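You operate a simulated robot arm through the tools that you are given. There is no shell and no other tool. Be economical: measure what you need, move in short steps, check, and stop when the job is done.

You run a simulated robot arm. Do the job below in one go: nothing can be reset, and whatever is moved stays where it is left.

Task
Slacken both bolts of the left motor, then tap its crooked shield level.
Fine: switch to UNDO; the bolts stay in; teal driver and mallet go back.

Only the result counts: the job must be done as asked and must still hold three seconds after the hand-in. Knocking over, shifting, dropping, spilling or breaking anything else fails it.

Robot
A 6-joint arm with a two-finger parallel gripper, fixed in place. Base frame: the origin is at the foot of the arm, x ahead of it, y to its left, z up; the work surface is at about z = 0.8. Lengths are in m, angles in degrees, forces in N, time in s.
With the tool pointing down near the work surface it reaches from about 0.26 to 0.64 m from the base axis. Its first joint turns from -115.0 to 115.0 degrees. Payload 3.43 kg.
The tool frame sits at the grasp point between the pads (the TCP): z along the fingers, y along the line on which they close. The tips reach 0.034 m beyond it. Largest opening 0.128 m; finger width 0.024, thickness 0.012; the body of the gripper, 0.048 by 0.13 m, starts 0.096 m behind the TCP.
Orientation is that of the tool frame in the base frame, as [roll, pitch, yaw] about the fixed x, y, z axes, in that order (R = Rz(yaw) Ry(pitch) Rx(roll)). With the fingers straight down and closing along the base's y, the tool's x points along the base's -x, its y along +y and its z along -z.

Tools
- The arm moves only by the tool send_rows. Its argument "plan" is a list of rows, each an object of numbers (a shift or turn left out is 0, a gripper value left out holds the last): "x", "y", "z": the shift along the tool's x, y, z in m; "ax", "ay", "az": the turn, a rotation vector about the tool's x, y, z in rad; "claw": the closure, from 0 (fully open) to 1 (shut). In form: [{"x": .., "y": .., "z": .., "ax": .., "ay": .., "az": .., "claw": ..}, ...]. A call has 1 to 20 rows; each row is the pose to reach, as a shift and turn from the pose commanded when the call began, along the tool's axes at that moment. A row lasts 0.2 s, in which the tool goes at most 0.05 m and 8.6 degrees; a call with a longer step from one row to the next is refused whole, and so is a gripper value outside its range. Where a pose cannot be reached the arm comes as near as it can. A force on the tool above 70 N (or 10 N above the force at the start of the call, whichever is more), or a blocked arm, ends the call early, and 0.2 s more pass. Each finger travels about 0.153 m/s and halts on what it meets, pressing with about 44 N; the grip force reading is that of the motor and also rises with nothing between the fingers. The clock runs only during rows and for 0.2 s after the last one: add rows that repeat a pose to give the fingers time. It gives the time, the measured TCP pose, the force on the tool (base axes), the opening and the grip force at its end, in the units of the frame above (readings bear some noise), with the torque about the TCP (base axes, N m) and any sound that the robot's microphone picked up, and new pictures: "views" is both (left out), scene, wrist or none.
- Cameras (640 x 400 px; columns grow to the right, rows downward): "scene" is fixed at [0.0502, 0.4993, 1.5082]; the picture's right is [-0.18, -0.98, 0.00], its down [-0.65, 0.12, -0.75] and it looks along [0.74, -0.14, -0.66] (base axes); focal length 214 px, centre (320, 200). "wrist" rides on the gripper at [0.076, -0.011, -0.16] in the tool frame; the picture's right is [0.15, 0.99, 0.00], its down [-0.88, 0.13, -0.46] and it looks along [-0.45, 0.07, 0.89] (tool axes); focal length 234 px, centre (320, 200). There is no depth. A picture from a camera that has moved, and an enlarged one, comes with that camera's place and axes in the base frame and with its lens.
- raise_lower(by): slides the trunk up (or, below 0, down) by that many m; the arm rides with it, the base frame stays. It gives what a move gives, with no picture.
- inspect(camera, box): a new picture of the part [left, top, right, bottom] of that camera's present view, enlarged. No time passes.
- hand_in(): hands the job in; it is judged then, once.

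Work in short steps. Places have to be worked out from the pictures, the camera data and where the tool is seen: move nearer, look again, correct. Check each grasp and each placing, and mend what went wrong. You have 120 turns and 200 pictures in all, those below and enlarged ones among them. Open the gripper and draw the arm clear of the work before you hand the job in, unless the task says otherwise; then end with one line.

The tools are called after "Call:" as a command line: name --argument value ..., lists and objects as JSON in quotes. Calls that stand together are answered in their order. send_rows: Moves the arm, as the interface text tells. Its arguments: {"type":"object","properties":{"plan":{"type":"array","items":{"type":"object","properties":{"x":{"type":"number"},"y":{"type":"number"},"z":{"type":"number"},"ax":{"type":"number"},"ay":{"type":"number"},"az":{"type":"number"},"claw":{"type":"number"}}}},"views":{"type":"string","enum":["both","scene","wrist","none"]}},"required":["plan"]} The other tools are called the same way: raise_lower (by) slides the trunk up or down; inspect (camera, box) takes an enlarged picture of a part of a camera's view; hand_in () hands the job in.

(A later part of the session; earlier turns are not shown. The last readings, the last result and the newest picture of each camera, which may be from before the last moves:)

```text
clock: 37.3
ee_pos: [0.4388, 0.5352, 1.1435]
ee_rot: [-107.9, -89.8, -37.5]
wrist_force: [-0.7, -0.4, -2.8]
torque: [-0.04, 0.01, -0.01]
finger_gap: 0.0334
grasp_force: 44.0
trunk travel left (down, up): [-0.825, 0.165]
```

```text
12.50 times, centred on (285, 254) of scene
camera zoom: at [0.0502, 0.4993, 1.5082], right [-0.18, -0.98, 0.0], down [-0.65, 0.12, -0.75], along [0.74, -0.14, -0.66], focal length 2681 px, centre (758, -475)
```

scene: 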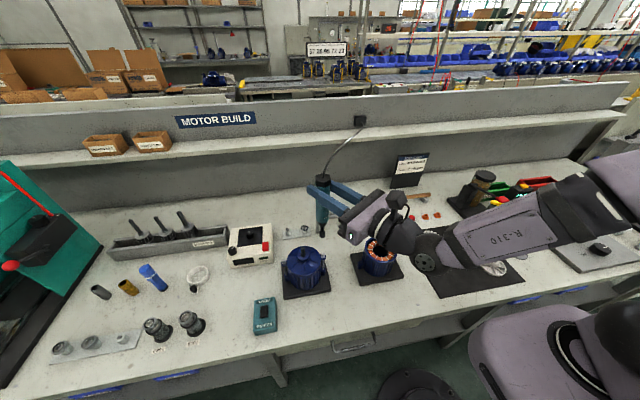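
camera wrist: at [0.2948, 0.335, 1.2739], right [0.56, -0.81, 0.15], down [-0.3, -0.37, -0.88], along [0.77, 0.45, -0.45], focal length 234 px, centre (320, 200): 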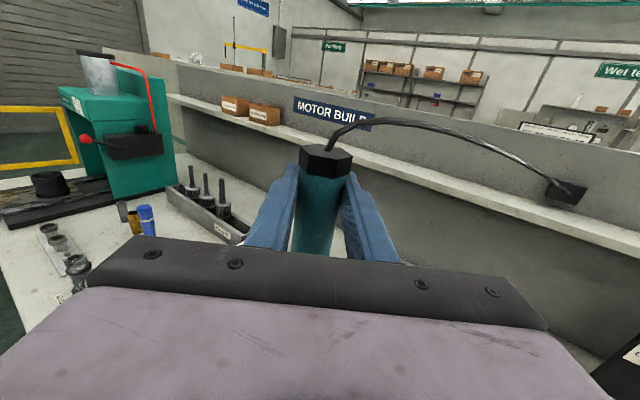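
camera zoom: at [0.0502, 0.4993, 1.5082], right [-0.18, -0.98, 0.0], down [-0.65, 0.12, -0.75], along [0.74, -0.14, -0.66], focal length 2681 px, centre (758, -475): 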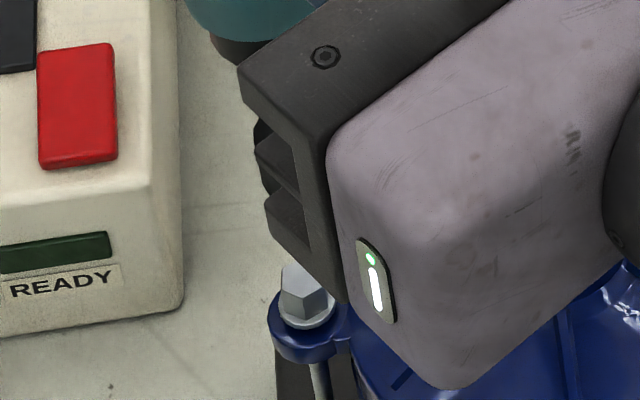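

The gripper hides the bit here; I turn the heading ~10° about the driver axis to see it.

Call:
send_rows --plan '[{"ax": 0.09}, {"ax": 0.18}, {"ax": 0.18}]' --views "none"

Call:
inspect --camera "scene" --box '[260, 238, 310, 270]'

```text
clock: 38.1
ee_pos: [0.4376, 0.5344, 1.1436]
ee_rot: [-164.5, -89.9, 29.5]
wrist_force: [0.0, -0.4, -2.9]
torque: [0.01, 0.02, -0.01]
finger_gap: 0.0338
grasp_force: 44.1
trunk travel left (down, up): [-0.825, 0.165]
```

```text
12.50 times, centred on (285, 254) of scene
camera zoom: at [0.0502, 0.4993, 1.5082], right [-0.18, -0.98, 0.0], down [-0.65, 0.12, -0.75], along [0.74, -0.14, -0.66], focal length 2681 px, centre (758, -475)
```

zoom: 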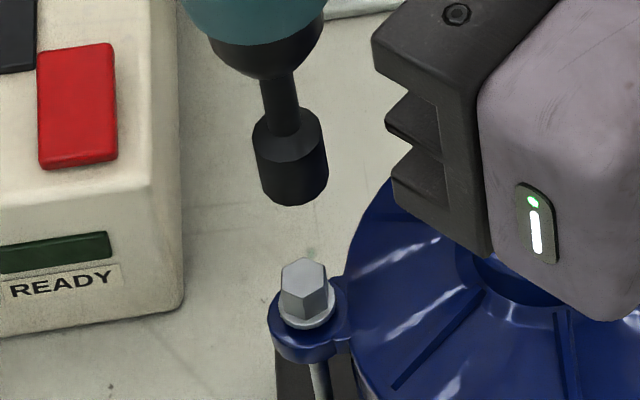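

Well aligned with the left bolt. I descend to just above it and check once.

Call:
send_rows --plan '[{"x": -0.01}, {"x": -0.02}, {"x": -0.026}, {"x": -0.026}]' --views "none"

Call:
inspect --camera "scene" --box '[260, 238, 310, 270]'

```text
clock: 39.1
ee_pos: [0.44, 0.5332, 1.1183]
ee_rot: [-167.1, -89.9, 32.0]
wrist_force: [0.4, 0.1, -3.4]
torque: [0.01, 0.01, 0.0]
finger_gap: 0.0337
grasp_force: 44.6
trunk travel left (down, up): [-0.825, 0.165]
```

```text
12.50 times, centred on (285, 254) of scene
camera zoom: at [0.0502, 0.4993, 1.5082], right [-0.18, -0.98, 0.0], down [-0.65, 0.12, -0.75], along [0.74, -0.14, -0.66], focal length 2681 px, centre (758, -475)
```

zoom: 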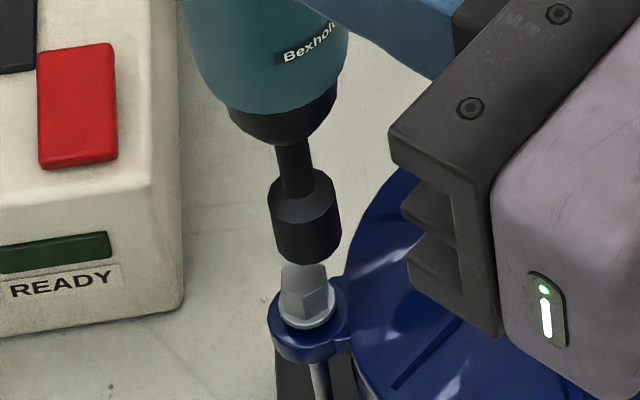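

Nearly there; I nudge ~2 mm and press down in small steps like on the first bolt.

Call:
send_rows --plan '[{"x": -0.002, "y": -0.0023}, {"x": -0.005, "y": -0.0023}, {"x": -0.008, "y": -0.0023}, {"x": -0.011, "y": -0.0023}, {"x": -0.011, "y": -0.0023}]' --views "none"

Call:
inspect --camera "scene" --box '[260, 238, 310, 270]'

```text
clock: 40.3
ee_pos: [0.4372, 0.5355, 1.1075]
ee_rot: [-28.8, -89.9, -106.3]
wrist_force: [0.5, -1.1, -0.8]
torque: [0.01, -0.1, 0.0]
finger_gap: 0.0338
grasp_force: 43.6
trunk travel left (down, up): [-0.825, 0.165]
```

```text
12.50 times, centred on (285, 254) of scene
camera zoom: at [0.0502, 0.4993, 1.5082], right [-0.18, -0.98, 0.0], down [-0.65, 0.12, -0.75], along [0.74, -0.14, -0.66], focal length 2681 px, centre (758, -475)
```

zoom: 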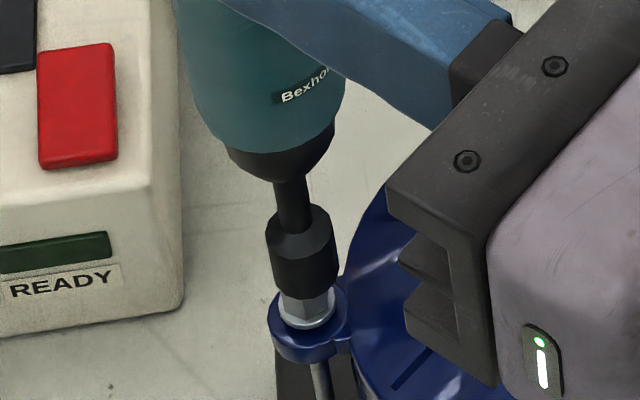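

Light contact (~2.5 N). I press a few mm more for the same duration as before.

Call:
send_rows --plan '[{"x": -0.002}, {"x": -0.004}, {"x": -0.006}, {"x": -0.006}]' --views "none"

Call:
inspect --camera "scene" --box '[260, 238, 310, 270]'

```text
clock: 41.3
ee_pos: [0.4356, 0.5337, 1.1123]
ee_rot: [-9.0, -88.7, -126.2]
wrist_force: [-3.7, -1.4, 30.3]
torque: [0.03, 0.41, 0.03]
finger_gap: 0.0333
grasp_force: 43.9
trunk travel left (down, up): [-0.825, 0.165]
```

```text
12.50 times, centred on (285, 254) of scene
camera zoom: at [0.0502, 0.4993, 1.5082], right [-0.18, -0.98, 0.0], down [-0.65, 0.12, -0.75], along [0.74, -0.14, -0.66], focal length 2681 px, centre (758, -475)
```

zoom: 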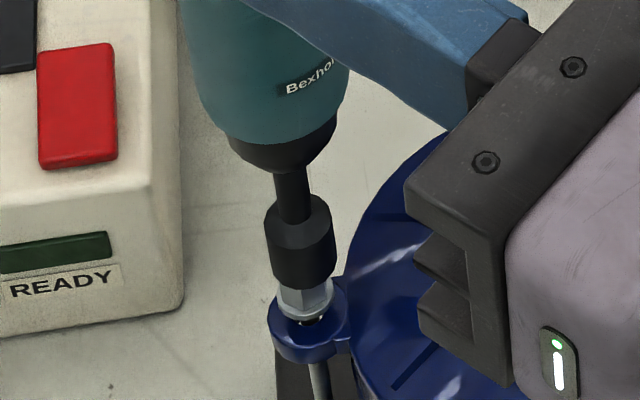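

The bolt has visibly backed out a few mm. I lift off and compare both bolts.

Call:
send_rows --plan '[{"x": 0.01}, {"x": 0.04}, {"x": 0.075}, {"x": 0.1}, {"x": 0.1}]' --views "none"

Call:
inspect --camera "scene" --box '[265, 230, 345, 280]'

Call:
inspect --camera "scene" --box '[260, 238, 310, 270]'

```text
clock: 42.5
ee_pos: [0.439, 0.5357, 1.2038]
ee_rot: [-177.6, -89.7, 42.5]
wrist_force: [-0.5, -0.9, -2.8]
torque: [0.0, -0.01, 0.0]
finger_gap: 0.0337
grasp_force: 43.6
trunk travel left (down, up): [-0.825, 0.165]
```

```text
8.00 times, centred on (305, 255) of scene
camera zoom: at [0.0502, 0.4993, 1.5082], right [-0.18, -0.98, 0.0], down [-0.65, 0.12, -0.75], along [0.74, -0.14, -0.66], focal length 1716 px, centre (440, -240)
```

zoom: 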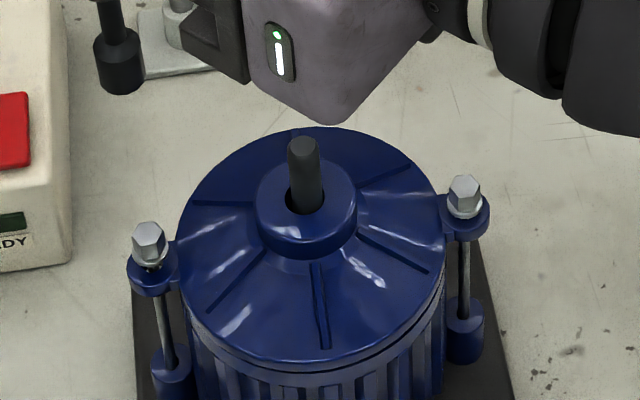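

```text
12.50 times, centred on (285, 254) of scene
camera zoom: at [0.0502, 0.4993, 1.5082], right [-0.18, -0.98, 0.0], down [-0.65, 0.12, -0.75], along [0.74, -0.14, -0.66], focal length 2681 px, centre (758, -475)
```

zoom: 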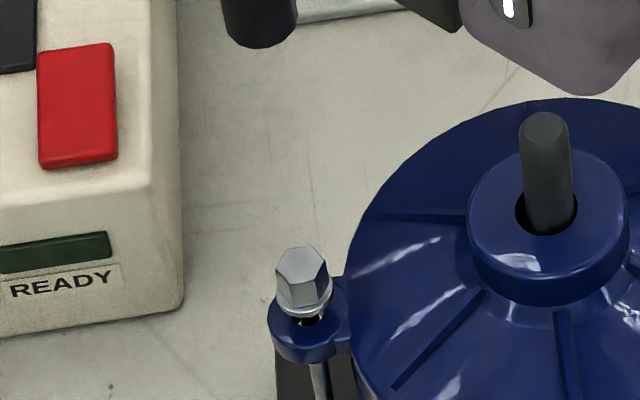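

Both bolts are backed out and still in. Now I carry the driver back to above its holder, heading ≈1.4°.

Call:
send_rows --plan '[{"z": -0.0115, "y": 0.0419, "ax": -0.076}, {"z": -0.023, "y": 0.0838, "ax": -0.152}, {"z": -0.0345, "y": 0.1257, "ax": -0.228}, {"z": -0.046, "y": 0.1676, "ax": -0.304}, {"z": -0.0575, "y": 0.2095, "ax": -0.38}, {"z": -0.069, "y": 0.2514, "ax": -0.456}, {"z": -0.0805, "y": 0.2933, "ax": -0.532}, {"z": -0.092, "y": 0.3352, "ax": -0.608}, {"z": -0.1035, "y": 0.3771, "ax": -0.684}, {"z": -0.115, "y": 0.419, "ax": -0.76}, {"z": -0.115, "y": 0.419, "ax": -0.76}]' --views "none"

Call:
inspect --camera "scene" --box '[330, 120, 442, 225]'

```text
clock: 44.9
ee_pos: [0.6523, 0.1604, 1.2007]
ee_rot: [152.4, -89.8, 29.2]
wrist_force: [0.1, 0.8, -2.2]
torque: [0.01, 0.03, -0.02]
finger_gap: 0.0334
grasp_force: 43.9
trunk travel left (down, up): [-0.825, 0.165]
```

```text
3.81 times, centred on (386, 172) of scene
camera zoom: at [0.0502, 0.4993, 1.5082], right [-0.18, -0.98, 0.0], down [-0.65, 0.12, -0.75], along [0.74, -0.14, -0.66], focal length 817 px, centre (69, 305)
```

zoom: 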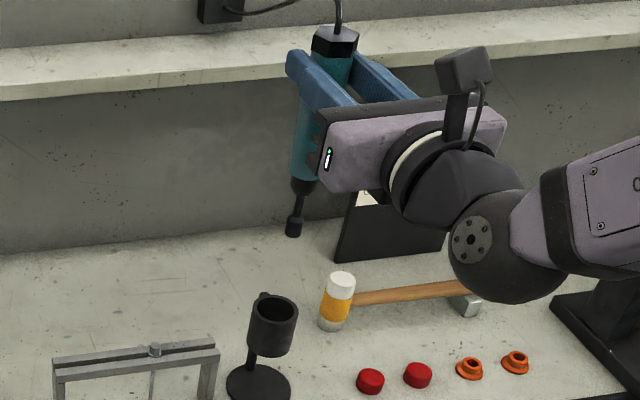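

Nearly the same as when lifted out (about 2 mm left). I correct and lower until the bit is just above the cup, then check.

Call:
send_rows --plan '[{"x": -0.03, "y": 0.0022, "z": 0.001}, {"x": -0.06, "y": 0.0022, "z": 0.001}, {"x": -0.085, "y": 0.0022, "z": 0.001}, {"x": -0.085, "y": 0.0022, "z": 0.001}]' --views "none"

Call:
inspect --camera "scene" --box '[346, 170, 396, 220]'

```text
clock: 45.9
ee_pos: [0.6529, 0.1545, 1.1161]
ee_rot: [177.2, -89.9, 4.2]
wrist_force: [-0.1, 0.0, -2.7]
torque: [0.0, 0.0, 0.02]
finger_gap: 0.0337
grasp_force: 43.6
trunk travel left (down, up): [-0.825, 0.165]
```

```text
8.00 times, centred on (371, 195) of scene
camera zoom: at [0.0502, 0.4993, 1.5082], right [-0.18, -0.98, 0.0], down [-0.65, 0.12, -0.75], along [0.74, -0.14, -0.66], focal length 1716 px, centre (-88, 240)
```

zoom: 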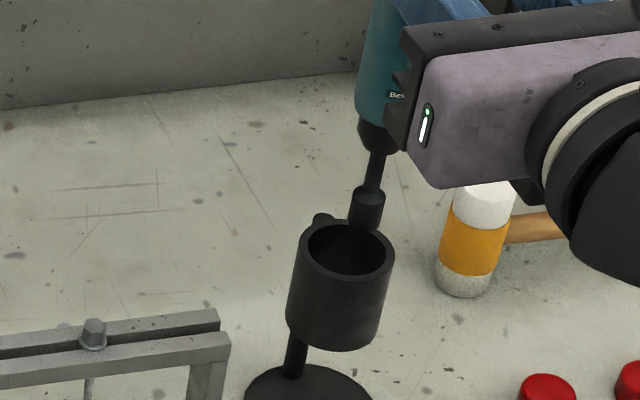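

The driver axis is ~7 mm to the right of the cup centre. I shift +y 6.5 mm, +x 1.5 mm and check.

Call:
send_rows --plan '[{"y": -0.0065, "z": 0.0015}, {"y": -0.0065, "z": 0.0015}]' --views "none"

Call:
inspect --camera "scene" --box '[346, 170, 396, 220]'

```text
clock: 46.5
ee_pos: [0.654, 0.1622, 1.1156]
ee_rot: [-178.8, -89.9, 0.1]
wrist_force: [0.1, -1.1, -3.2]
torque: [0.0, 0.01, -0.02]
finger_gap: 0.0335
grasp_force: 44.1
trunk travel left (down, up): [-0.825, 0.165]
```

```text
8.00 times, centred on (371, 195) of scene
camera zoom: at [0.0502, 0.4993, 1.5082], right [-0.18, -0.98, 0.0], down [-0.65, 0.12, -0.75], along [0.74, -0.14, -0.66], focal length 1716 px, centre (-88, 240)
```

zoom: 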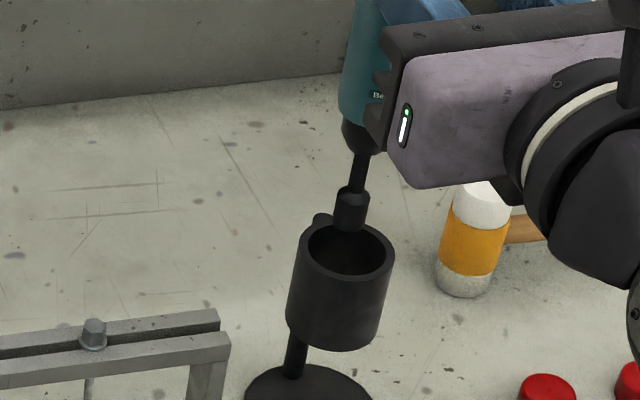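

Aligned with the cup now. I lower 6 cm so the bit enters, checking force.

Call:
send_rows --plan '[{"x": -0.02}, {"x": -0.04}, {"x": -0.06}, {"x": -0.06}]' --views "wrist"

Call:
inspect --camera "scene" --box '[346, 170, 396, 220]'

```text
clock: 47.5
ee_pos: [0.655, 0.1609, 1.0572]
ee_rot: [45.2, -89.9, 136.3]
wrist_force: [0.1, -0.1, -3.4]
torque: [0.01, 0.03, 0.0]
finger_gap: 0.0336
grasp_force: 43.7
trunk travel left (down, up): [-0.825, 0.165]
camera wrist: at [0.4947, 0.1667, 1.1327], right [0.02, -0.99, 0.15], down [-0.45, -0.14, -0.88], along [0.89, -0.04, -0.45], focal length 234 px, centre (320, 200)
```

wrist: 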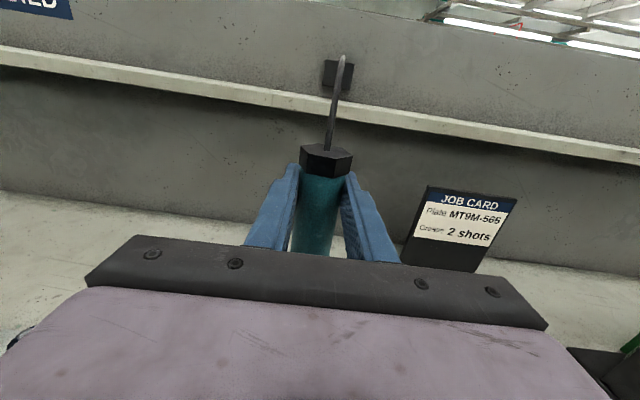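

```text
8.00 times, centred on (371, 195) of scene
camera zoom: at [0.0502, 0.4993, 1.5082], right [-0.18, -0.98, 0.0], down [-0.65, 0.12, -0.75], along [0.74, -0.14, -0.66], focal length 1716 px, centre (-88, 240)
```

zoom: 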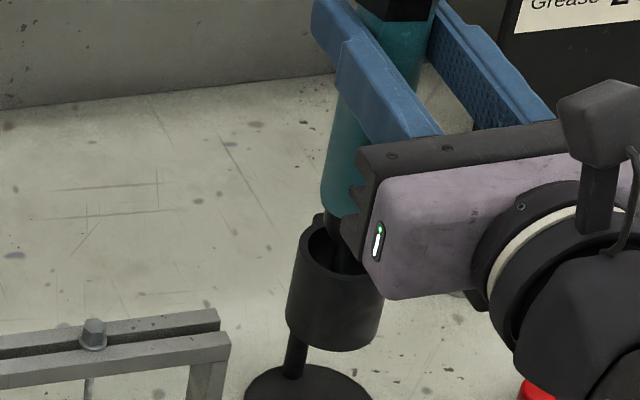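

No contact yet. I continue lowering in two stages toward the original seat height.

Call:
send_rows --plan '[{"x": -0.015}, {"x": -0.03}, {"x": -0.045}, {"x": -0.045}]' --views "none"

Call:
inspect --camera "scene" --box '[346, 170, 396, 220]'

```text
clock: 48.5
ee_pos: [0.6552, 0.161, 1.0115]
ee_rot: [170.8, -89.9, 10.7]
wrist_force: [-0.4, 0.9, -2.9]
torque: [0.0, -0.03, 0.01]
finger_gap: 0.0335
grasp_force: 43.7
trunk travel left (down, up): [-0.825, 0.165]
```

```text
8.00 times, centred on (371, 195) of scene
camera zoom: at [0.0502, 0.4993, 1.5082], right [-0.18, -0.98, 0.0], down [-0.65, 0.12, -0.75], along [0.74, -0.14, -0.66], focal length 1716 px, centre (-88, 240)
```

zoom: 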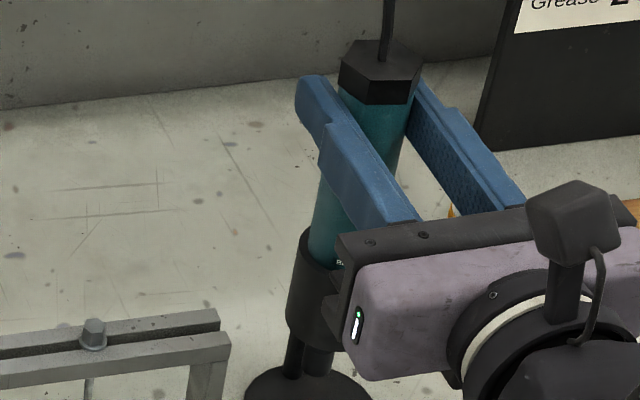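

It is sliding into the cup without force. I lower the rest gently.

Call:
send_rows --plan '[{"x": -0.015}, {"x": -0.03}, {"x": -0.038}, {"x": -0.041}, {"x": -0.044}, {"x": -0.044}]' --views "none"

Call:
inspect --camera "scene" --box '[346, 170, 396, 220]'

```text
clock: 49.9
ee_pos: [0.6528, 0.1629, 0.9773]
ee_rot: [-11.8, -88.7, -166.8]
wrist_force: [-1.8, -4.5, 31.9]
torque: [-0.28, 0.45, -0.05]
finger_gap: 0.0337
grasp_force: 44.3
trunk travel left (down, up): [-0.825, 0.165]
```

```text
8.00 times, centred on (371, 195) of scene
camera zoom: at [0.0502, 0.4993, 1.5082], right [-0.18, -0.98, 0.0], down [-0.65, 0.12, -0.75], along [0.74, -0.14, -0.66], focal length 1716 px, centre (-88, 240)
```

zoom: 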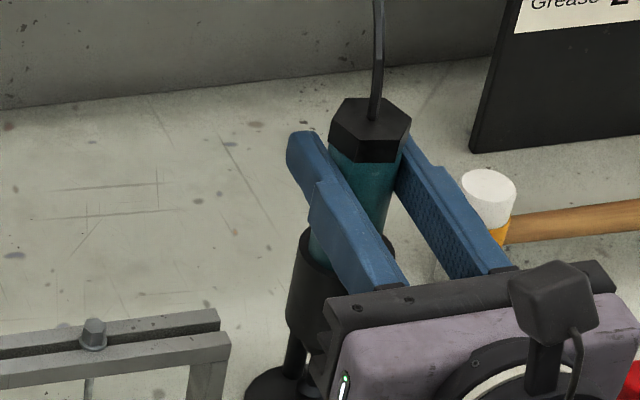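

Cap position in the gripper shows the driver slipped 10 mm down when first lifted, so contact at 0.977 means it is seated. I relieve the push and open.

Call:
send_rows --plan '[{"x": 0.005}, {"x": 0.009}, {"x": 0.009}, {"x": 0.009, "claw": 0.6}, {"x": 0.009, "claw": 0.2}, {"x": 0.009, "claw": 0}, {"x": 0.009, "claw": 0}]' --views "wrist"

Call:
inspect --camera "scene" --box '[346, 170, 396, 220]'

```text
clock: 51.5
ee_pos: [0.6533, 0.1622, 0.9764]
ee_rot: [164.4, -90.0, 16.9]
wrist_force: [-0.5, 0.8, -0.6]
torque: [0.0, -0.03, 0.0]
finger_gap: 0.1281
grasp_force: 0.0
trunk travel left (down, up): [-0.825, 0.165]
camera wrist: at [0.4931, 0.1682, 1.0527], right [0.03, -0.99, 0.15], down [-0.45, -0.14, -0.88], along [0.89, -0.04, -0.45], focal length 234 px, centre (320, 200)
```

wrist: 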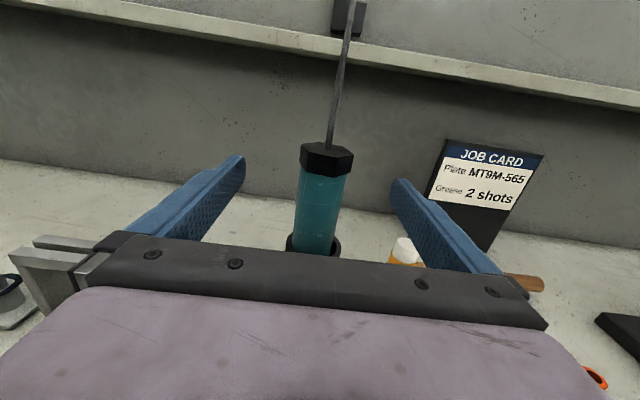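

```text
8.00 times, centred on (371, 195) of scene
camera zoom: at [0.0502, 0.4993, 1.5082], right [-0.18, -0.98, 0.0], down [-0.65, 0.12, -0.75], along [0.74, -0.14, -0.66], focal length 1716 px, centre (-88, 240)
```

zoom: 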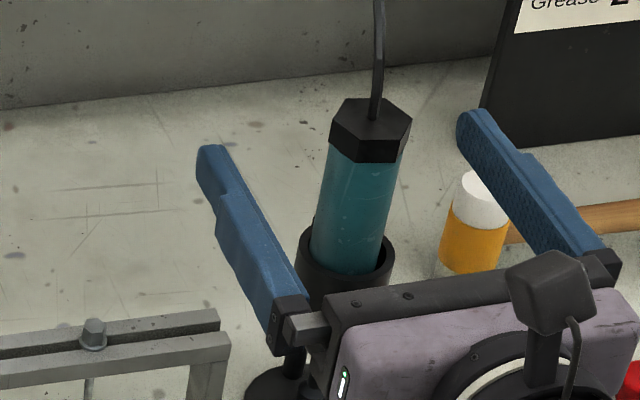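

Driver is back in its cup at its original height. I back straight out, then shift right to view the mallet.

Call:
send_rows --plan '[{"z": -0.045}, {"z": -0.09}, {"z": -0.13}, {"z": -0.15, "y": 0.045}, {"z": -0.15, "y": 0.09}, {"z": -0.15, "y": 0.13}, {"z": -0.15, "y": 0.17}, {"z": -0.15, "y": 0.17}]' --views "wrist"

Call:
inspect --camera "wrist" --box '[220, 130, 420, 255]'

```text
clock: 53.3
ee_pos: [0.4978, 0.0589, 0.9753]
ee_rot: [-30.5, -90.0, -148.3]
wrist_force: [0.0, 0.6, 0.3]
torque: [0.0, -0.01, -0.01]
finger_gap: 0.1279
grasp_force: 0.1
out of reach, approached as far as the arm can: row 6, 7, 8
trunk travel left (down, up): [-0.825, 0.165]
camera wrist: at [0.3369, 0.0666, 1.0511], right [0.02, -0.99, 0.15], down [-0.45, -0.14, -0.88], along [0.89, -0.05, -0.45], focal length 234 px, centre (320, 200)
```

wrist: 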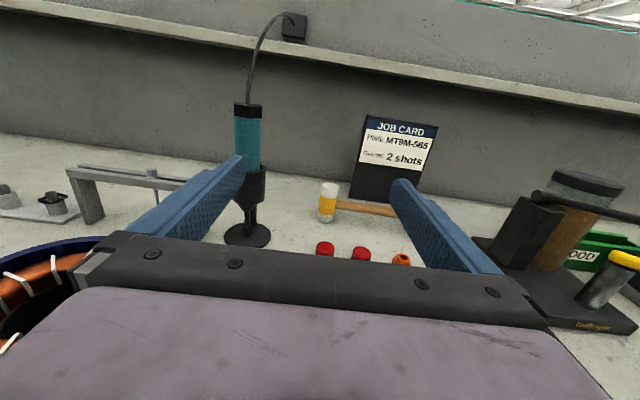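

```text
3.20 times, centred on (320, 192) of wrist
camera zoom: at [0.3369, 0.0666, 1.0511], right [0.02, -0.99, 0.15], down [-0.45, -0.14, -0.88], along [0.89, -0.05, -0.45], focal length 749 px, centre (320, 224)
```

zoom: 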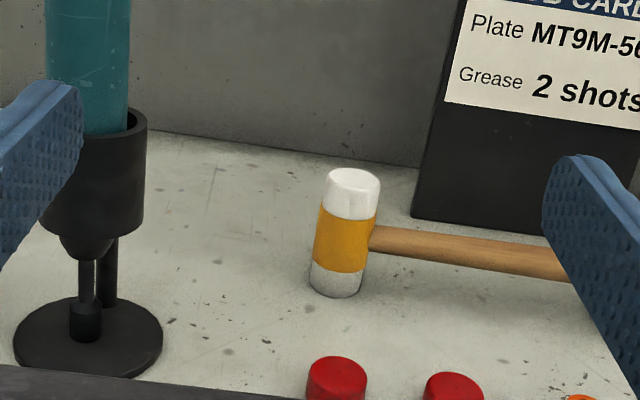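

The mallet head is at (0.747, 0.027), top z≈0.877, handle at z≈0.84 along y. Before fetching it, I get a low view of the left motor to see which side of the shield is high.

Call:
send_rows --plan '[{"z": -0.024, "y": -0.0347, "x": 0.003, "ax": 0.035}, {"z": -0.047, "y": -0.0694, "x": 0.006, "ax": 0.07}, {"z": -0.07, "y": -0.104, "x": 0.009, "ax": 0.105}, {"z": -0.093, "y": -0.139, "x": 0.012, "ax": 0.14}, {"z": -0.116, "y": -0.1735, "x": 0.015, "ax": 0.175}, {"z": -0.139, "y": -0.208, "x": 0.018, "ax": 0.21}, {"z": -0.162, "y": -0.243, "x": 0.021, "ax": 0.245}, {"z": -0.185, "y": -0.278, "x": 0.024, "ax": 0.28}, {"z": -0.208, "y": -0.312, "x": 0.027, "ax": 0.315}, {"z": -0.23, "y": -0.347, "x": 0.03, "ax": 0.35}, {"z": -0.23, "y": -0.347, "x": 0.03, "ax": 0.35}]' --views "wrist"

Call:
inspect --camera "wrist" --box '[230, 110, 390, 235]'

```text
clock: 54.3
ee_pos: [0.4447, 0.1163, 0.9885]
ee_rot: [-48.7, -87.9, -135.0]
wrist_force: [-0.3, 0.4, 1.0]
torque: [0.0, -0.02, -0.03]
finger_gap: 0.1282
grasp_force: 0.1
out of reach, approached as far as the arm can: row 3
trunk travel left (down, up): [-0.825, 0.165]
stopped in row 5: the arm was blocked; the commanded pose is now the measured one
camera wrist: at [0.2816, 0.1351, 1.0607], right [-0.07, -0.99, 0.12], down [-0.44, -0.08, -0.89], along [0.9, -0.11, -0.43], focal length 234 px, centre (320, 200)
```

wrist: 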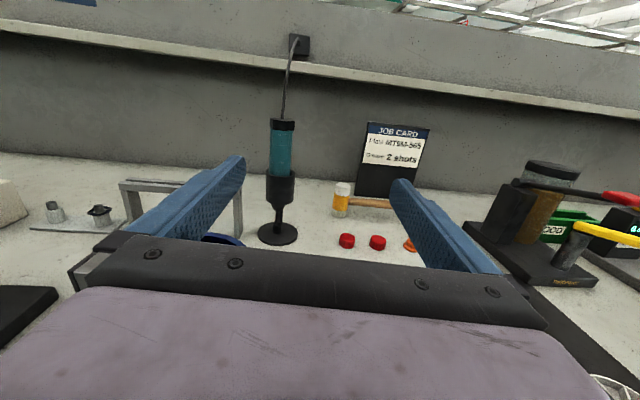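

```text
3.20 times, centred on (310, 172) of wrist
camera zoom: at [0.2816, 0.1351, 1.0607], right [-0.07, -0.99, 0.12], down [-0.44, -0.08, -0.89], along [0.9, -0.11, -0.43], focal length 749 px, centre (352, 288)
```

zoom: 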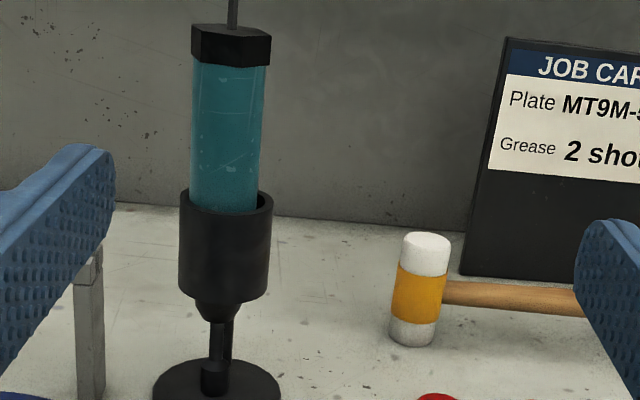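

The arm got blocked near the base (wrist too close to its axis). I check motor 2 is untouched, and rise to reorient at a safe height.

Call:
send_rows --plan '[{"x": 0.04, "z": 0.02}, {"x": 0.08, "z": 0.04}, {"x": 0.1, "z": 0.06}, {"x": 0.1, "z": 0.06}]' --views "scene"

Call:
inspect --camera "scene" --box '[220, 200, 420, 325]'

```text
clock: 55.3
ee_pos: [0.5032, 0.1098, 1.0885]
ee_rot: [-47.6, -88.0, -136.1]
wrist_force: [-0.9, 0.5, 0.1]
torque: [-0.03, -0.02, -0.01]
finger_gap: 0.1279
grasp_force: 0.0
out of reach, approached as far as the arm can: row 1, 2, 3, 4
trunk travel left (down, up): [-0.825, 0.165]
```

scene: 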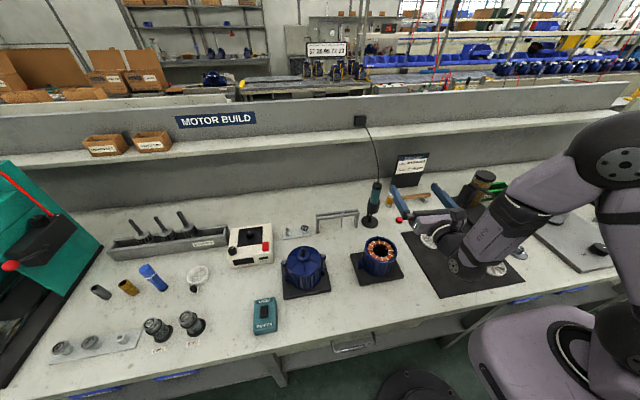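

```text
3.20 times, centred on (320, 262) of scene
camera zoom: at [0.0502, 0.4993, 1.5082], right [-0.18, -0.98, 0.0], down [-0.65, 0.12, -0.75], along [0.74, -0.14, -0.66], focal length 686 px, centre (320, 0)
```

zoom: 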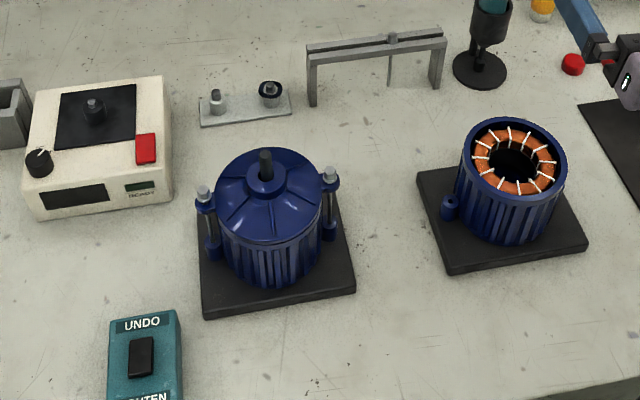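

Everything is in place. I roll the wrist back a quarter turn (camera to the side, fingers closing vertically) for the mallet grasp.

Call:
send_rows --plan '[{"az": 0.143}, {"az": 0.286}, {"az": 0.429}, {"az": 0.571}, {"az": 0.714}, {"az": 0.857}, {"az": 1.0}, {"az": 1.142}, {"az": 1.285}, {"az": 1.428}, {"az": 1.571}, {"az": 1.571}]' --views "wrist"

```text
clock: 57.9
ee_pos: [0.5046, 0.1124, 1.0867]
ee_rot: [-88.8, 1.6, -93.7]
wrist_force: [0.7, -1.2, -0.7]
torque: [0.0, 0.01, 0.01]
finger_gap: 0.128
grasp_force: 0.2
trunk travel left (down, up): [-0.825, 0.165]
camera wrist: at [0.3387, 0.0451, 1.0934], right [0.01, -0.12, -0.99], down [-0.39, 0.91, -0.12], along [0.92, 0.39, -0.03], focal length 234 px, centre (320, 200)
```

wrist: 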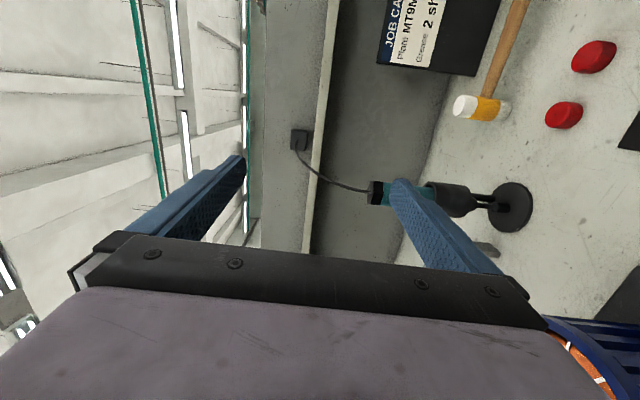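

Now I swing to a low viewpoint on the right side of the left motor to judge the shield's tilt.

Call:
send_rows --plan '[{"x": -0.026, "z": -0.018, "ay": -0.1, "claw": 0.6}, {"x": -0.052, "z": -0.036, "ay": -0.2}, {"x": -0.078, "z": -0.055, "ay": -0.3}, {"x": -0.104, "z": -0.073, "y": 0.015, "ay": -0.4}, {"x": -0.13, "z": -0.091, "y": 0.03, "ay": -0.5}, {"x": -0.156, "z": -0.11, "y": 0.045, "ay": -0.6}, {"x": -0.182, "z": -0.128, "y": 0.057, "ay": -0.68}, {"x": -0.182, "z": -0.128, "y": 0.057, "ay": -0.68}]' --views "wrist"

```text
clock: 59.7
ee_pos: [0.3996, 0.3045, 1.0378]
ee_rot: [-87.4, 0.7, -55.4]
wrist_force: [0.7, -0.5, -0.2]
torque: [-0.02, -0.01, -0.02]
finger_gap: 0.0515
grasp_force: 0.1
out of reach, approached as far as the arm can: row 1, 2, 3, 4, 5, 6, 7, 8
trunk travel left (down, up): [-0.825, 0.165]
camera wrist: at [0.3091, 0.1504, 1.0401], right [0.12, -0.09, -0.99], down [-0.87, 0.47, -0.14], along [0.48, 0.88, -0.02], focal length 234 px, centre (320, 200)
```

wrist: 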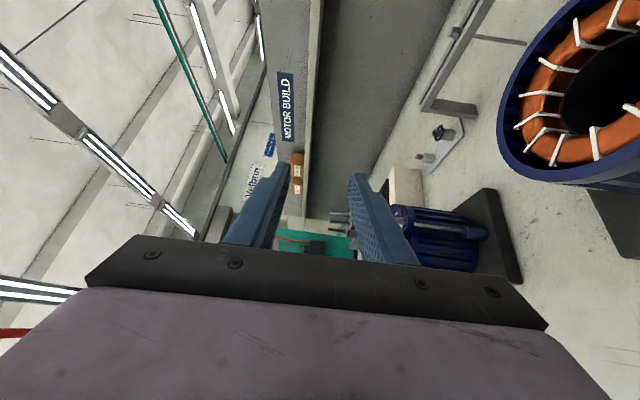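

The motor is partly hidden behind the lower finger; closing the fingers clears the view.

Call:
send_rows --plan '[{"claw": 1, "ay": -0.06}, {"claw": 1, "ay": -0.12}, {"claw": 1, "ay": -0.12}]' --views "none"

Call:
inspect --camera "wrist" --box '[360, 140, 520, 265]'

```text
clock: 60.7
ee_pos: [0.3945, 0.3149, 1.0413]
ee_rot: [-85.5, 1.0, -53.8]
wrist_force: [0.7, -0.2, 1.0]
torque: [0.0, -0.01, -0.01]
finger_gap: 0.0
grasp_force: 33.1
out of reach, approached as far as the arm can: row 1, 2, 3
trunk travel left (down, up): [-0.825, 0.165]
stopped in row 3: the arm was blocked; the commanded pose is now the measured one
```

```text
3.20 times, centred on (440, 202) of wrist
camera zoom: at [0.3096, 0.1579, 1.0381], right [0.14, -0.06, -0.99], down [-0.88, 0.45, -0.15], along [0.45, 0.89, 0.01], focal length 749 px, centre (-64, 192)
```

zoom: 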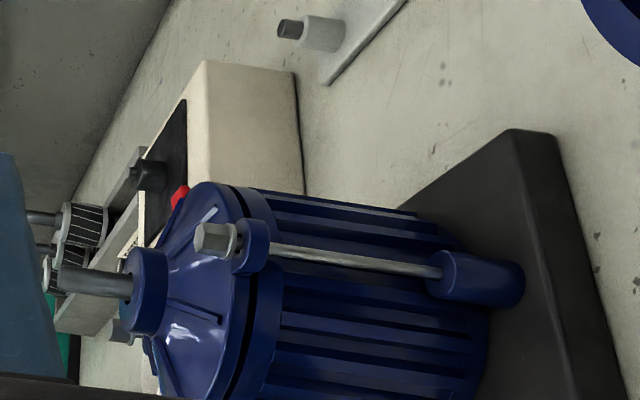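

Clear side view: a dark gap between shield and housing. I zoom in to compare the gap on near and far sides.

Call:
inspect --camera "wrist" --box '[390, 190, 454, 240]'

Call:
inspect --camera "wrist" --box '[380, 230, 460, 290]'

```text
8.00 times, centred on (422, 215) of wrist
camera zoom: at [0.3096, 0.1579, 1.0381], right [0.14, -0.06, -0.99], down [-0.88, 0.45, -0.15], along [0.45, 0.89, 0.01], focal length 1873 px, centre (-496, 80)
```

zoom: 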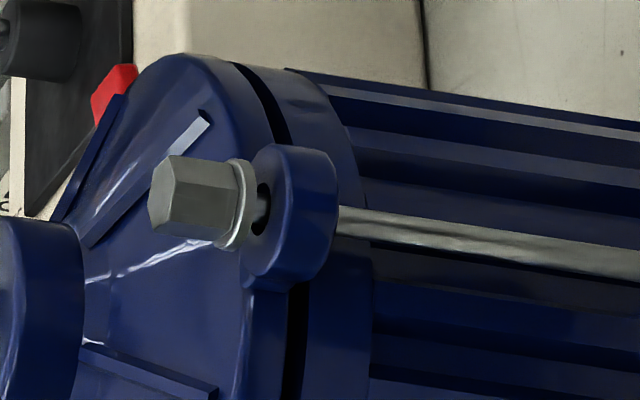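

```text
6.67 times, centred on (420, 260) of wrist
camera zoom: at [0.3096, 0.1579, 1.0381], right [0.14, -0.06, -0.99], down [-0.88, 0.45, -0.15], along [0.45, 0.89, 0.01], focal length 1561 px, centre (-347, -200)
```

zoom: 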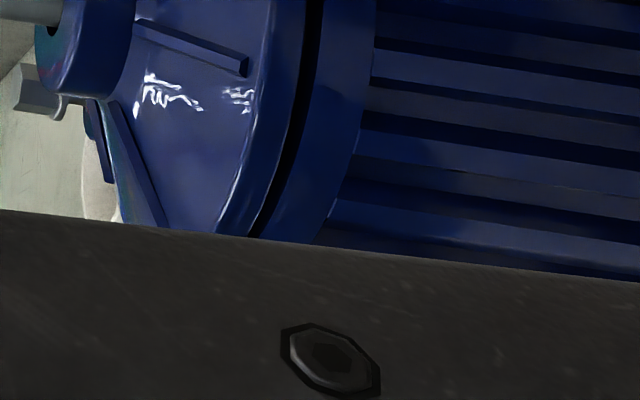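

The largest gap is on the −y (right) side, with the hinge on the left, so the right side must be tapped down. Now I go toward the mallet, turning the heading to 0°.

Call:
send_rows --plan '[{"x": 0.042, "z": -0.009, "ay": 0.07}, {"x": 0.084, "z": -0.018, "ay": 0.14}, {"x": 0.126, "z": -0.028, "ay": 0.21}, {"x": 0.168, "z": -0.037, "ay": 0.28}, {"x": 0.21, "z": -0.046, "ay": 0.35}, {"x": 0.251, "z": -0.055, "ay": 0.42}, {"x": 0.293, "z": -0.065, "ay": 0.49}, {"x": 0.335, "z": -0.074, "ay": 0.56}, {"x": 0.377, "z": -0.083, "ay": 0.632}, {"x": 0.377, "z": -0.083, "ay": 0.632, "claw": 0.6}]' --views "none"

```text
clock: 62.9
ee_pos: [0.5259, 0.0586, 1.0226]
ee_rot: [-86.9, 3.3, -90.0]
wrist_force: [0.1, 0.5, -0.2]
torque: [-0.02, 0.02, 0.0]
finger_gap: 0.051
grasp_force: 0.1
out of reach, approached as far as the arm can: row 1, 2, 3, 4, 5, 6, 7, 8, 9, 10
trunk travel left (down, up): [-0.825, 0.165]
```

It fell short laterally; tilting down should free the wrist. I tilt 45° down and continue right.

Call:
send_rows --plan '[{"ax": -0.14}, {"ax": -0.28}, {"ax": -0.42}, {"ax": -0.56}, {"ax": -0.7}, {"ax": -0.84}, {"ax": -0.84, "x": 0.045}, {"ax": -0.84, "x": 0.095}, {"ax": -0.84, "x": 0.095}]' --views "wrist"

```text
clock: 64.9
ee_pos: [0.5283, 0.007, 1.0454]
ee_rot: [-135.9, 1.5, -91.6]
wrist_force: [-0.6, -0.7, -0.1]
torque: [-0.01, 0.03, 0.04]
finger_gap: 0.0513
grasp_force: 0.1
out of reach, approached as far as the arm can: row 1, 2, 3, 4, 7, 8
trunk travel left (down, up): [-0.825, 0.165]
camera wrist: at [0.4225, -0.0692, 1.1656], right [-0.71, -0.11, -0.69], down [-0.39, 0.89, 0.26], along [0.58, 0.45, -0.67], focal length 234 px, centre (320, 200)
```

wrist: 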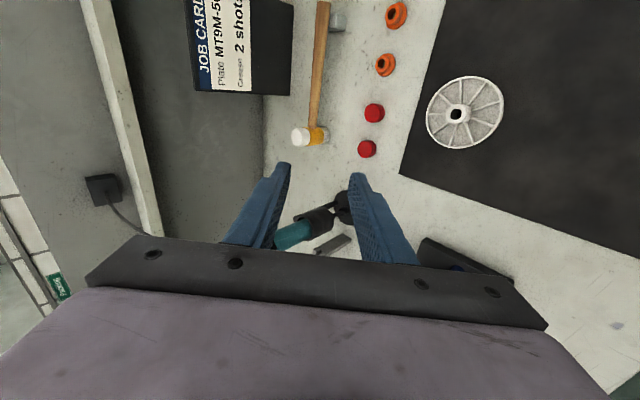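

Tilt reached. I lower the trunk by 0.08 to match the reach optimum for the far mallet.

Call:
raise_lower --by -0.08

Call:
send_rows --plan '[{"x": 0.02, "z": 0.01, "y": -0.02}, {"x": 0.04, "z": 0.03, "y": -0.04}, {"x": 0.045, "z": 0.05, "y": -0.06}, {"x": 0.045, "z": 0.05, "y": -0.06}]' --views "both"

```text
clock: 66.1
ee_pos: [0.5291, 0.0072, 0.9652]
ee_rot: [-135.9, 1.4, -91.6]
wrist_force: [-0.5, -0.2, -0.6]
torque: [0.0, -0.01, -0.03]
finger_gap: 0.0513
grasp_force: 0.1
trunk travel left (down, up): [-0.745, 0.245]
```

```text
clock: 67.1
ee_pos: [0.6049, -0.0387, 0.969]
ee_rot: [-135.8, 1.5, -91.5]
wrist_force: [0.0, 0.4, -0.6]
torque: [-0.03, -0.01, 0.0]
finger_gap: 0.0511
grasp_force: 0.0
out of reach, approached as far as the arm can: row 1, 2
trunk travel left (down, up): [-0.745, 0.245]
camera wrist: at [0.4979, -0.1151, 1.0898], right [-0.71, -0.11, -0.69], down [-0.39, 0.89, 0.26], along [0.59, 0.45, -0.67], focal length 234 px, centre (320, 200)
```

scene: 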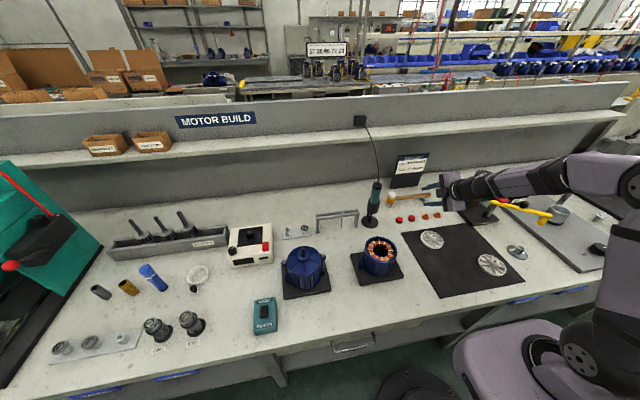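
wrist: 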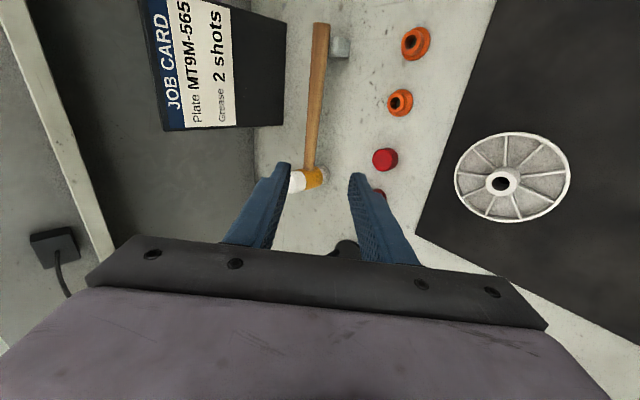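

Reach is good. Handle axis near (0.746, −0.038, 0.838). I narrow the fingers to ~34 mm and approach along the tool axis, stopping ~4 cm short.

Call:
send_rows --plan '[{"z": 0.03, "y": -0.01, "claw": 0.74}, {"z": 0.065, "y": -0.01}, {"z": 0.1, "y": -0.01}, {"z": 0.13, "y": -0.01}, {"z": 0.13, "y": -0.01}]' --views "wrist"

Call:
inspect --camera "scene" --box '[376, 165, 456, 215]'

```text
clock: 68.3
ee_pos: [0.7006, -0.0394, 0.883]
ee_rot: [-135.7, 1.4, -91.6]
wrist_force: [0.9, 0.8, 0.6]
torque: [0.01, 0.01, 0.0]
finger_gap: 0.0332
grasp_force: 0.0
trunk travel left (down, up): [-0.745, 0.245]
camera wrist: at [0.5947, -0.1166, 1.0043], right [-0.71, -0.11, -0.69], down [-0.39, 0.89, 0.26], along [0.59, 0.45, -0.67], focal length 234 px, centre (320, 200)
```

wrist: 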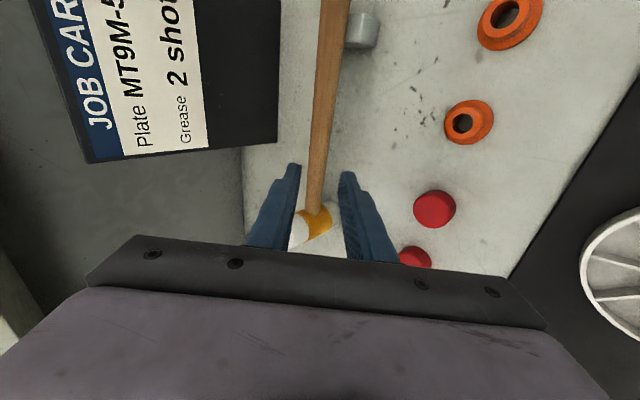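

```text
8.00 times, centred on (416, 190) of scene
camera zoom: at [0.0502, 0.4993, 1.5082], right [-0.18, -0.98, 0.0], down [-0.65, 0.12, -0.75], along [0.74, -0.14, -0.66], focal length 1716 px, centre (-448, 280)
```

zoom: 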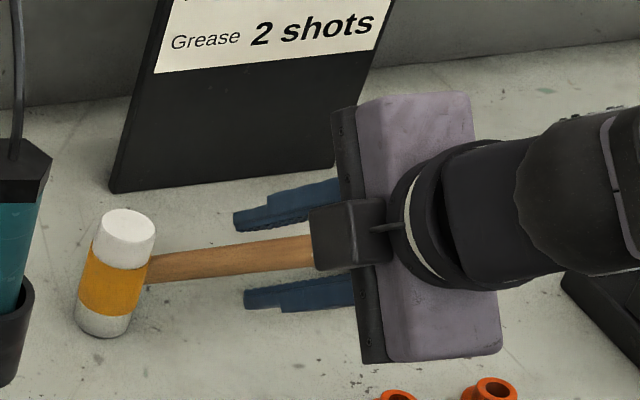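

Handle is centred between the fingers. I advance the final 4.5 cm and close.

Call:
send_rows --plan '[{"z": 0.015}, {"z": 0.03}, {"z": 0.04}, {"z": 0.045}, {"z": 0.045}, {"z": 0.045, "claw": 1}, {"z": 0.045, "claw": 1}, {"z": 0.045, "claw": 1}]' --views "wrist"

Call:
inspect --camera "scene" --box '[376, 165, 456, 215]'

```text
clock: 70.1
ee_pos: [0.7347, -0.0397, 0.8534]
ee_rot: [-135.7, 1.3, -91.6]
wrist_force: [3.0, -0.4, 6.7]
torque: [-1.2, -0.17, 0.36]
finger_gap: 0.0176
grasp_force: 43.9
trunk travel left (down, up): [-0.745, 0.245]
camera wrist: at [0.6284, -0.1178, 0.9735], right [-0.71, -0.11, -0.69], down [-0.39, 0.89, 0.26], along [0.59, 0.45, -0.67], focal length 234 px, centre (320, 200)
```

wrist: 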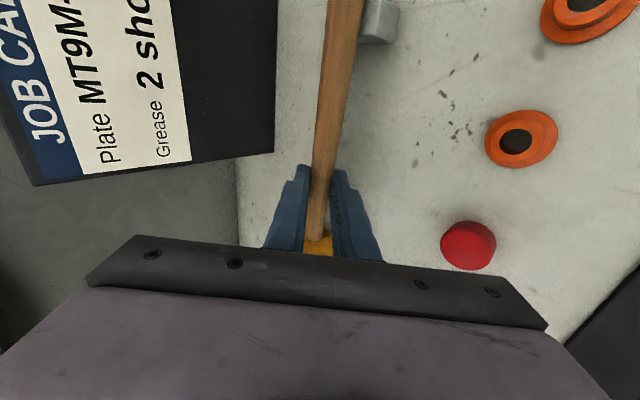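

```text
8.00 times, centred on (416, 190) of scene
camera zoom: at [0.0502, 0.4993, 1.5082], right [-0.18, -0.98, 0.0], down [-0.65, 0.12, -0.75], along [0.74, -0.14, -0.66], focal length 1716 px, centre (-448, 280)
```

zoom: 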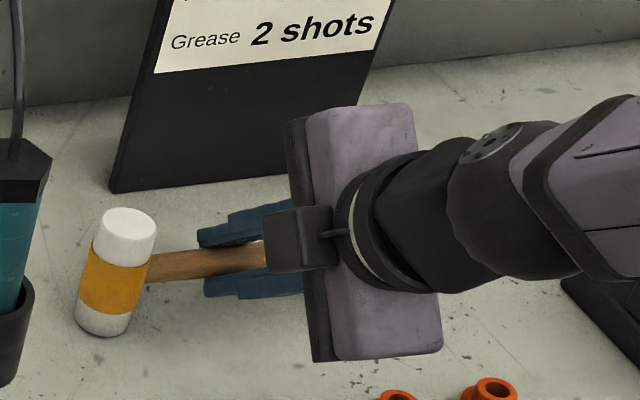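

Mallet gripped (17.6 mm). I lift straight up 12 cm.

Call:
send_rows --plan '[{"z": -0.0144, "y": -0.0139}, {"z": -0.036, "y": -0.0348}, {"z": -0.0615, "y": -0.06}, {"z": -0.086, "y": -0.0835}, {"z": -0.086, "y": -0.0835}]' --views "both"

Call:
inspect --camera "scene" --box '[366, 130, 446, 200]'

```text
clock: 71.3
ee_pos: [0.7341, -0.0473, 0.9667]
ee_rot: [-135.7, 2.0, -91.3]
wrist_force: [-0.4, 0.5, -2.5]
torque: [-0.1, 0.0, 0.01]
finger_gap: 0.0178
grasp_force: 43.3
out of reach, approached as far as the arm can: row 4, 5
trunk travel left (down, up): [-0.745, 0.245]
camera wrist: at [0.6271, -0.1265, 1.0874], right [-0.71, -0.11, -0.7], down [-0.39, 0.88, 0.26], along [0.58, 0.46, -0.67], focal length 234 px, centre (320, 200)
```

scene: 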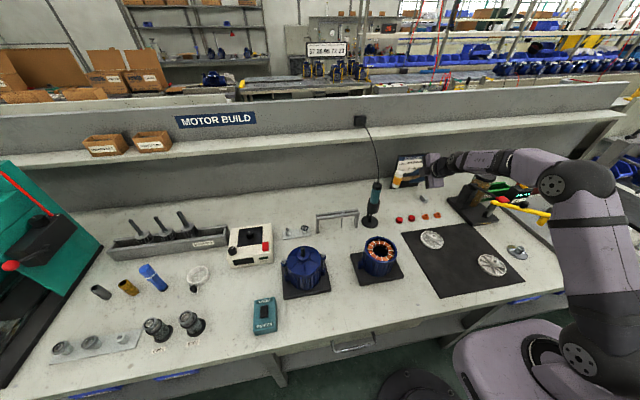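
wrist: 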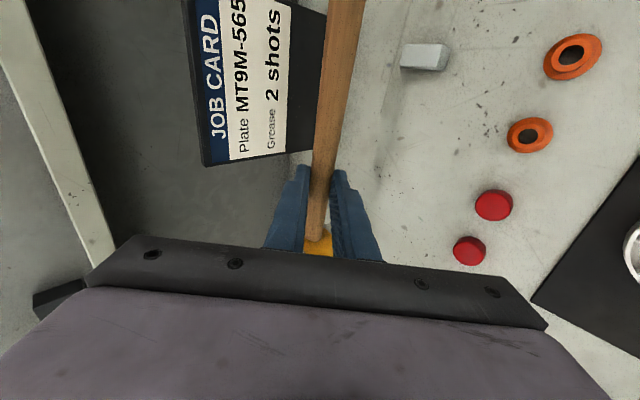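

```text
5.71 times, centred on (406, 165) of scene
camera zoom: at [0.0502, 0.4993, 1.5082], right [-0.18, -0.98, 0.0], down [-0.65, 0.12, -0.75], along [0.74, -0.14, -0.66], focal length 1226 px, centre (-171, 400)
```

zoom: 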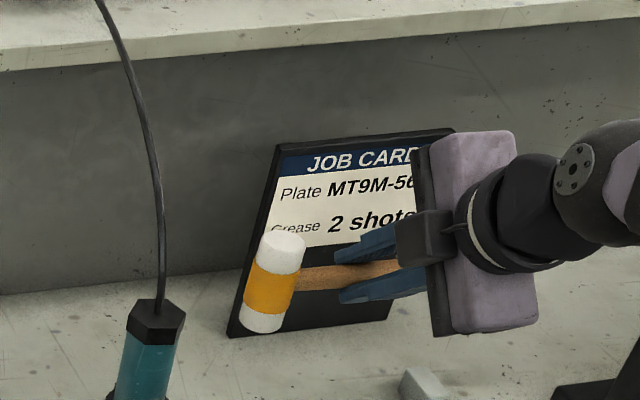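

Lifted cleanly with the head vertical. I pull back toward the robot, then raise the trunk for transit.

Call:
send_rows --plan '[{"z": -0.032, "y": 0.033}, {"z": -0.064, "y": 0.066}, {"z": -0.096, "y": 0.099}, {"z": -0.128, "y": 0.132}, {"z": -0.146, "y": 0.15}, {"z": -0.146, "y": 0.15}]' --views "none"

Call:
raise_lower --by 0.1

```text
clock: 72.7
ee_pos: [0.5231, -0.0427, 0.9676]
ee_rot: [-135.9, 1.5, -91.6]
wrist_force: [0.7, 0.6, -2.2]
torque: [-0.07, 0.02, 0.0]
finger_gap: 0.0177
grasp_force: 44.0
trunk travel left (down, up): [-0.745, 0.245]
```

```text
clock: 74.0
ee_pos: [0.5246, -0.0412, 1.0674]
ee_rot: [-135.8, 1.4, -91.7]
wrist_force: [-0.5, 0.2, -2.4]
torque: [-0.1, 0.01, 0.02]
finger_gap: 0.0176
grasp_force: 44.0
trunk travel left (down, up): [-0.845, 0.145]
```

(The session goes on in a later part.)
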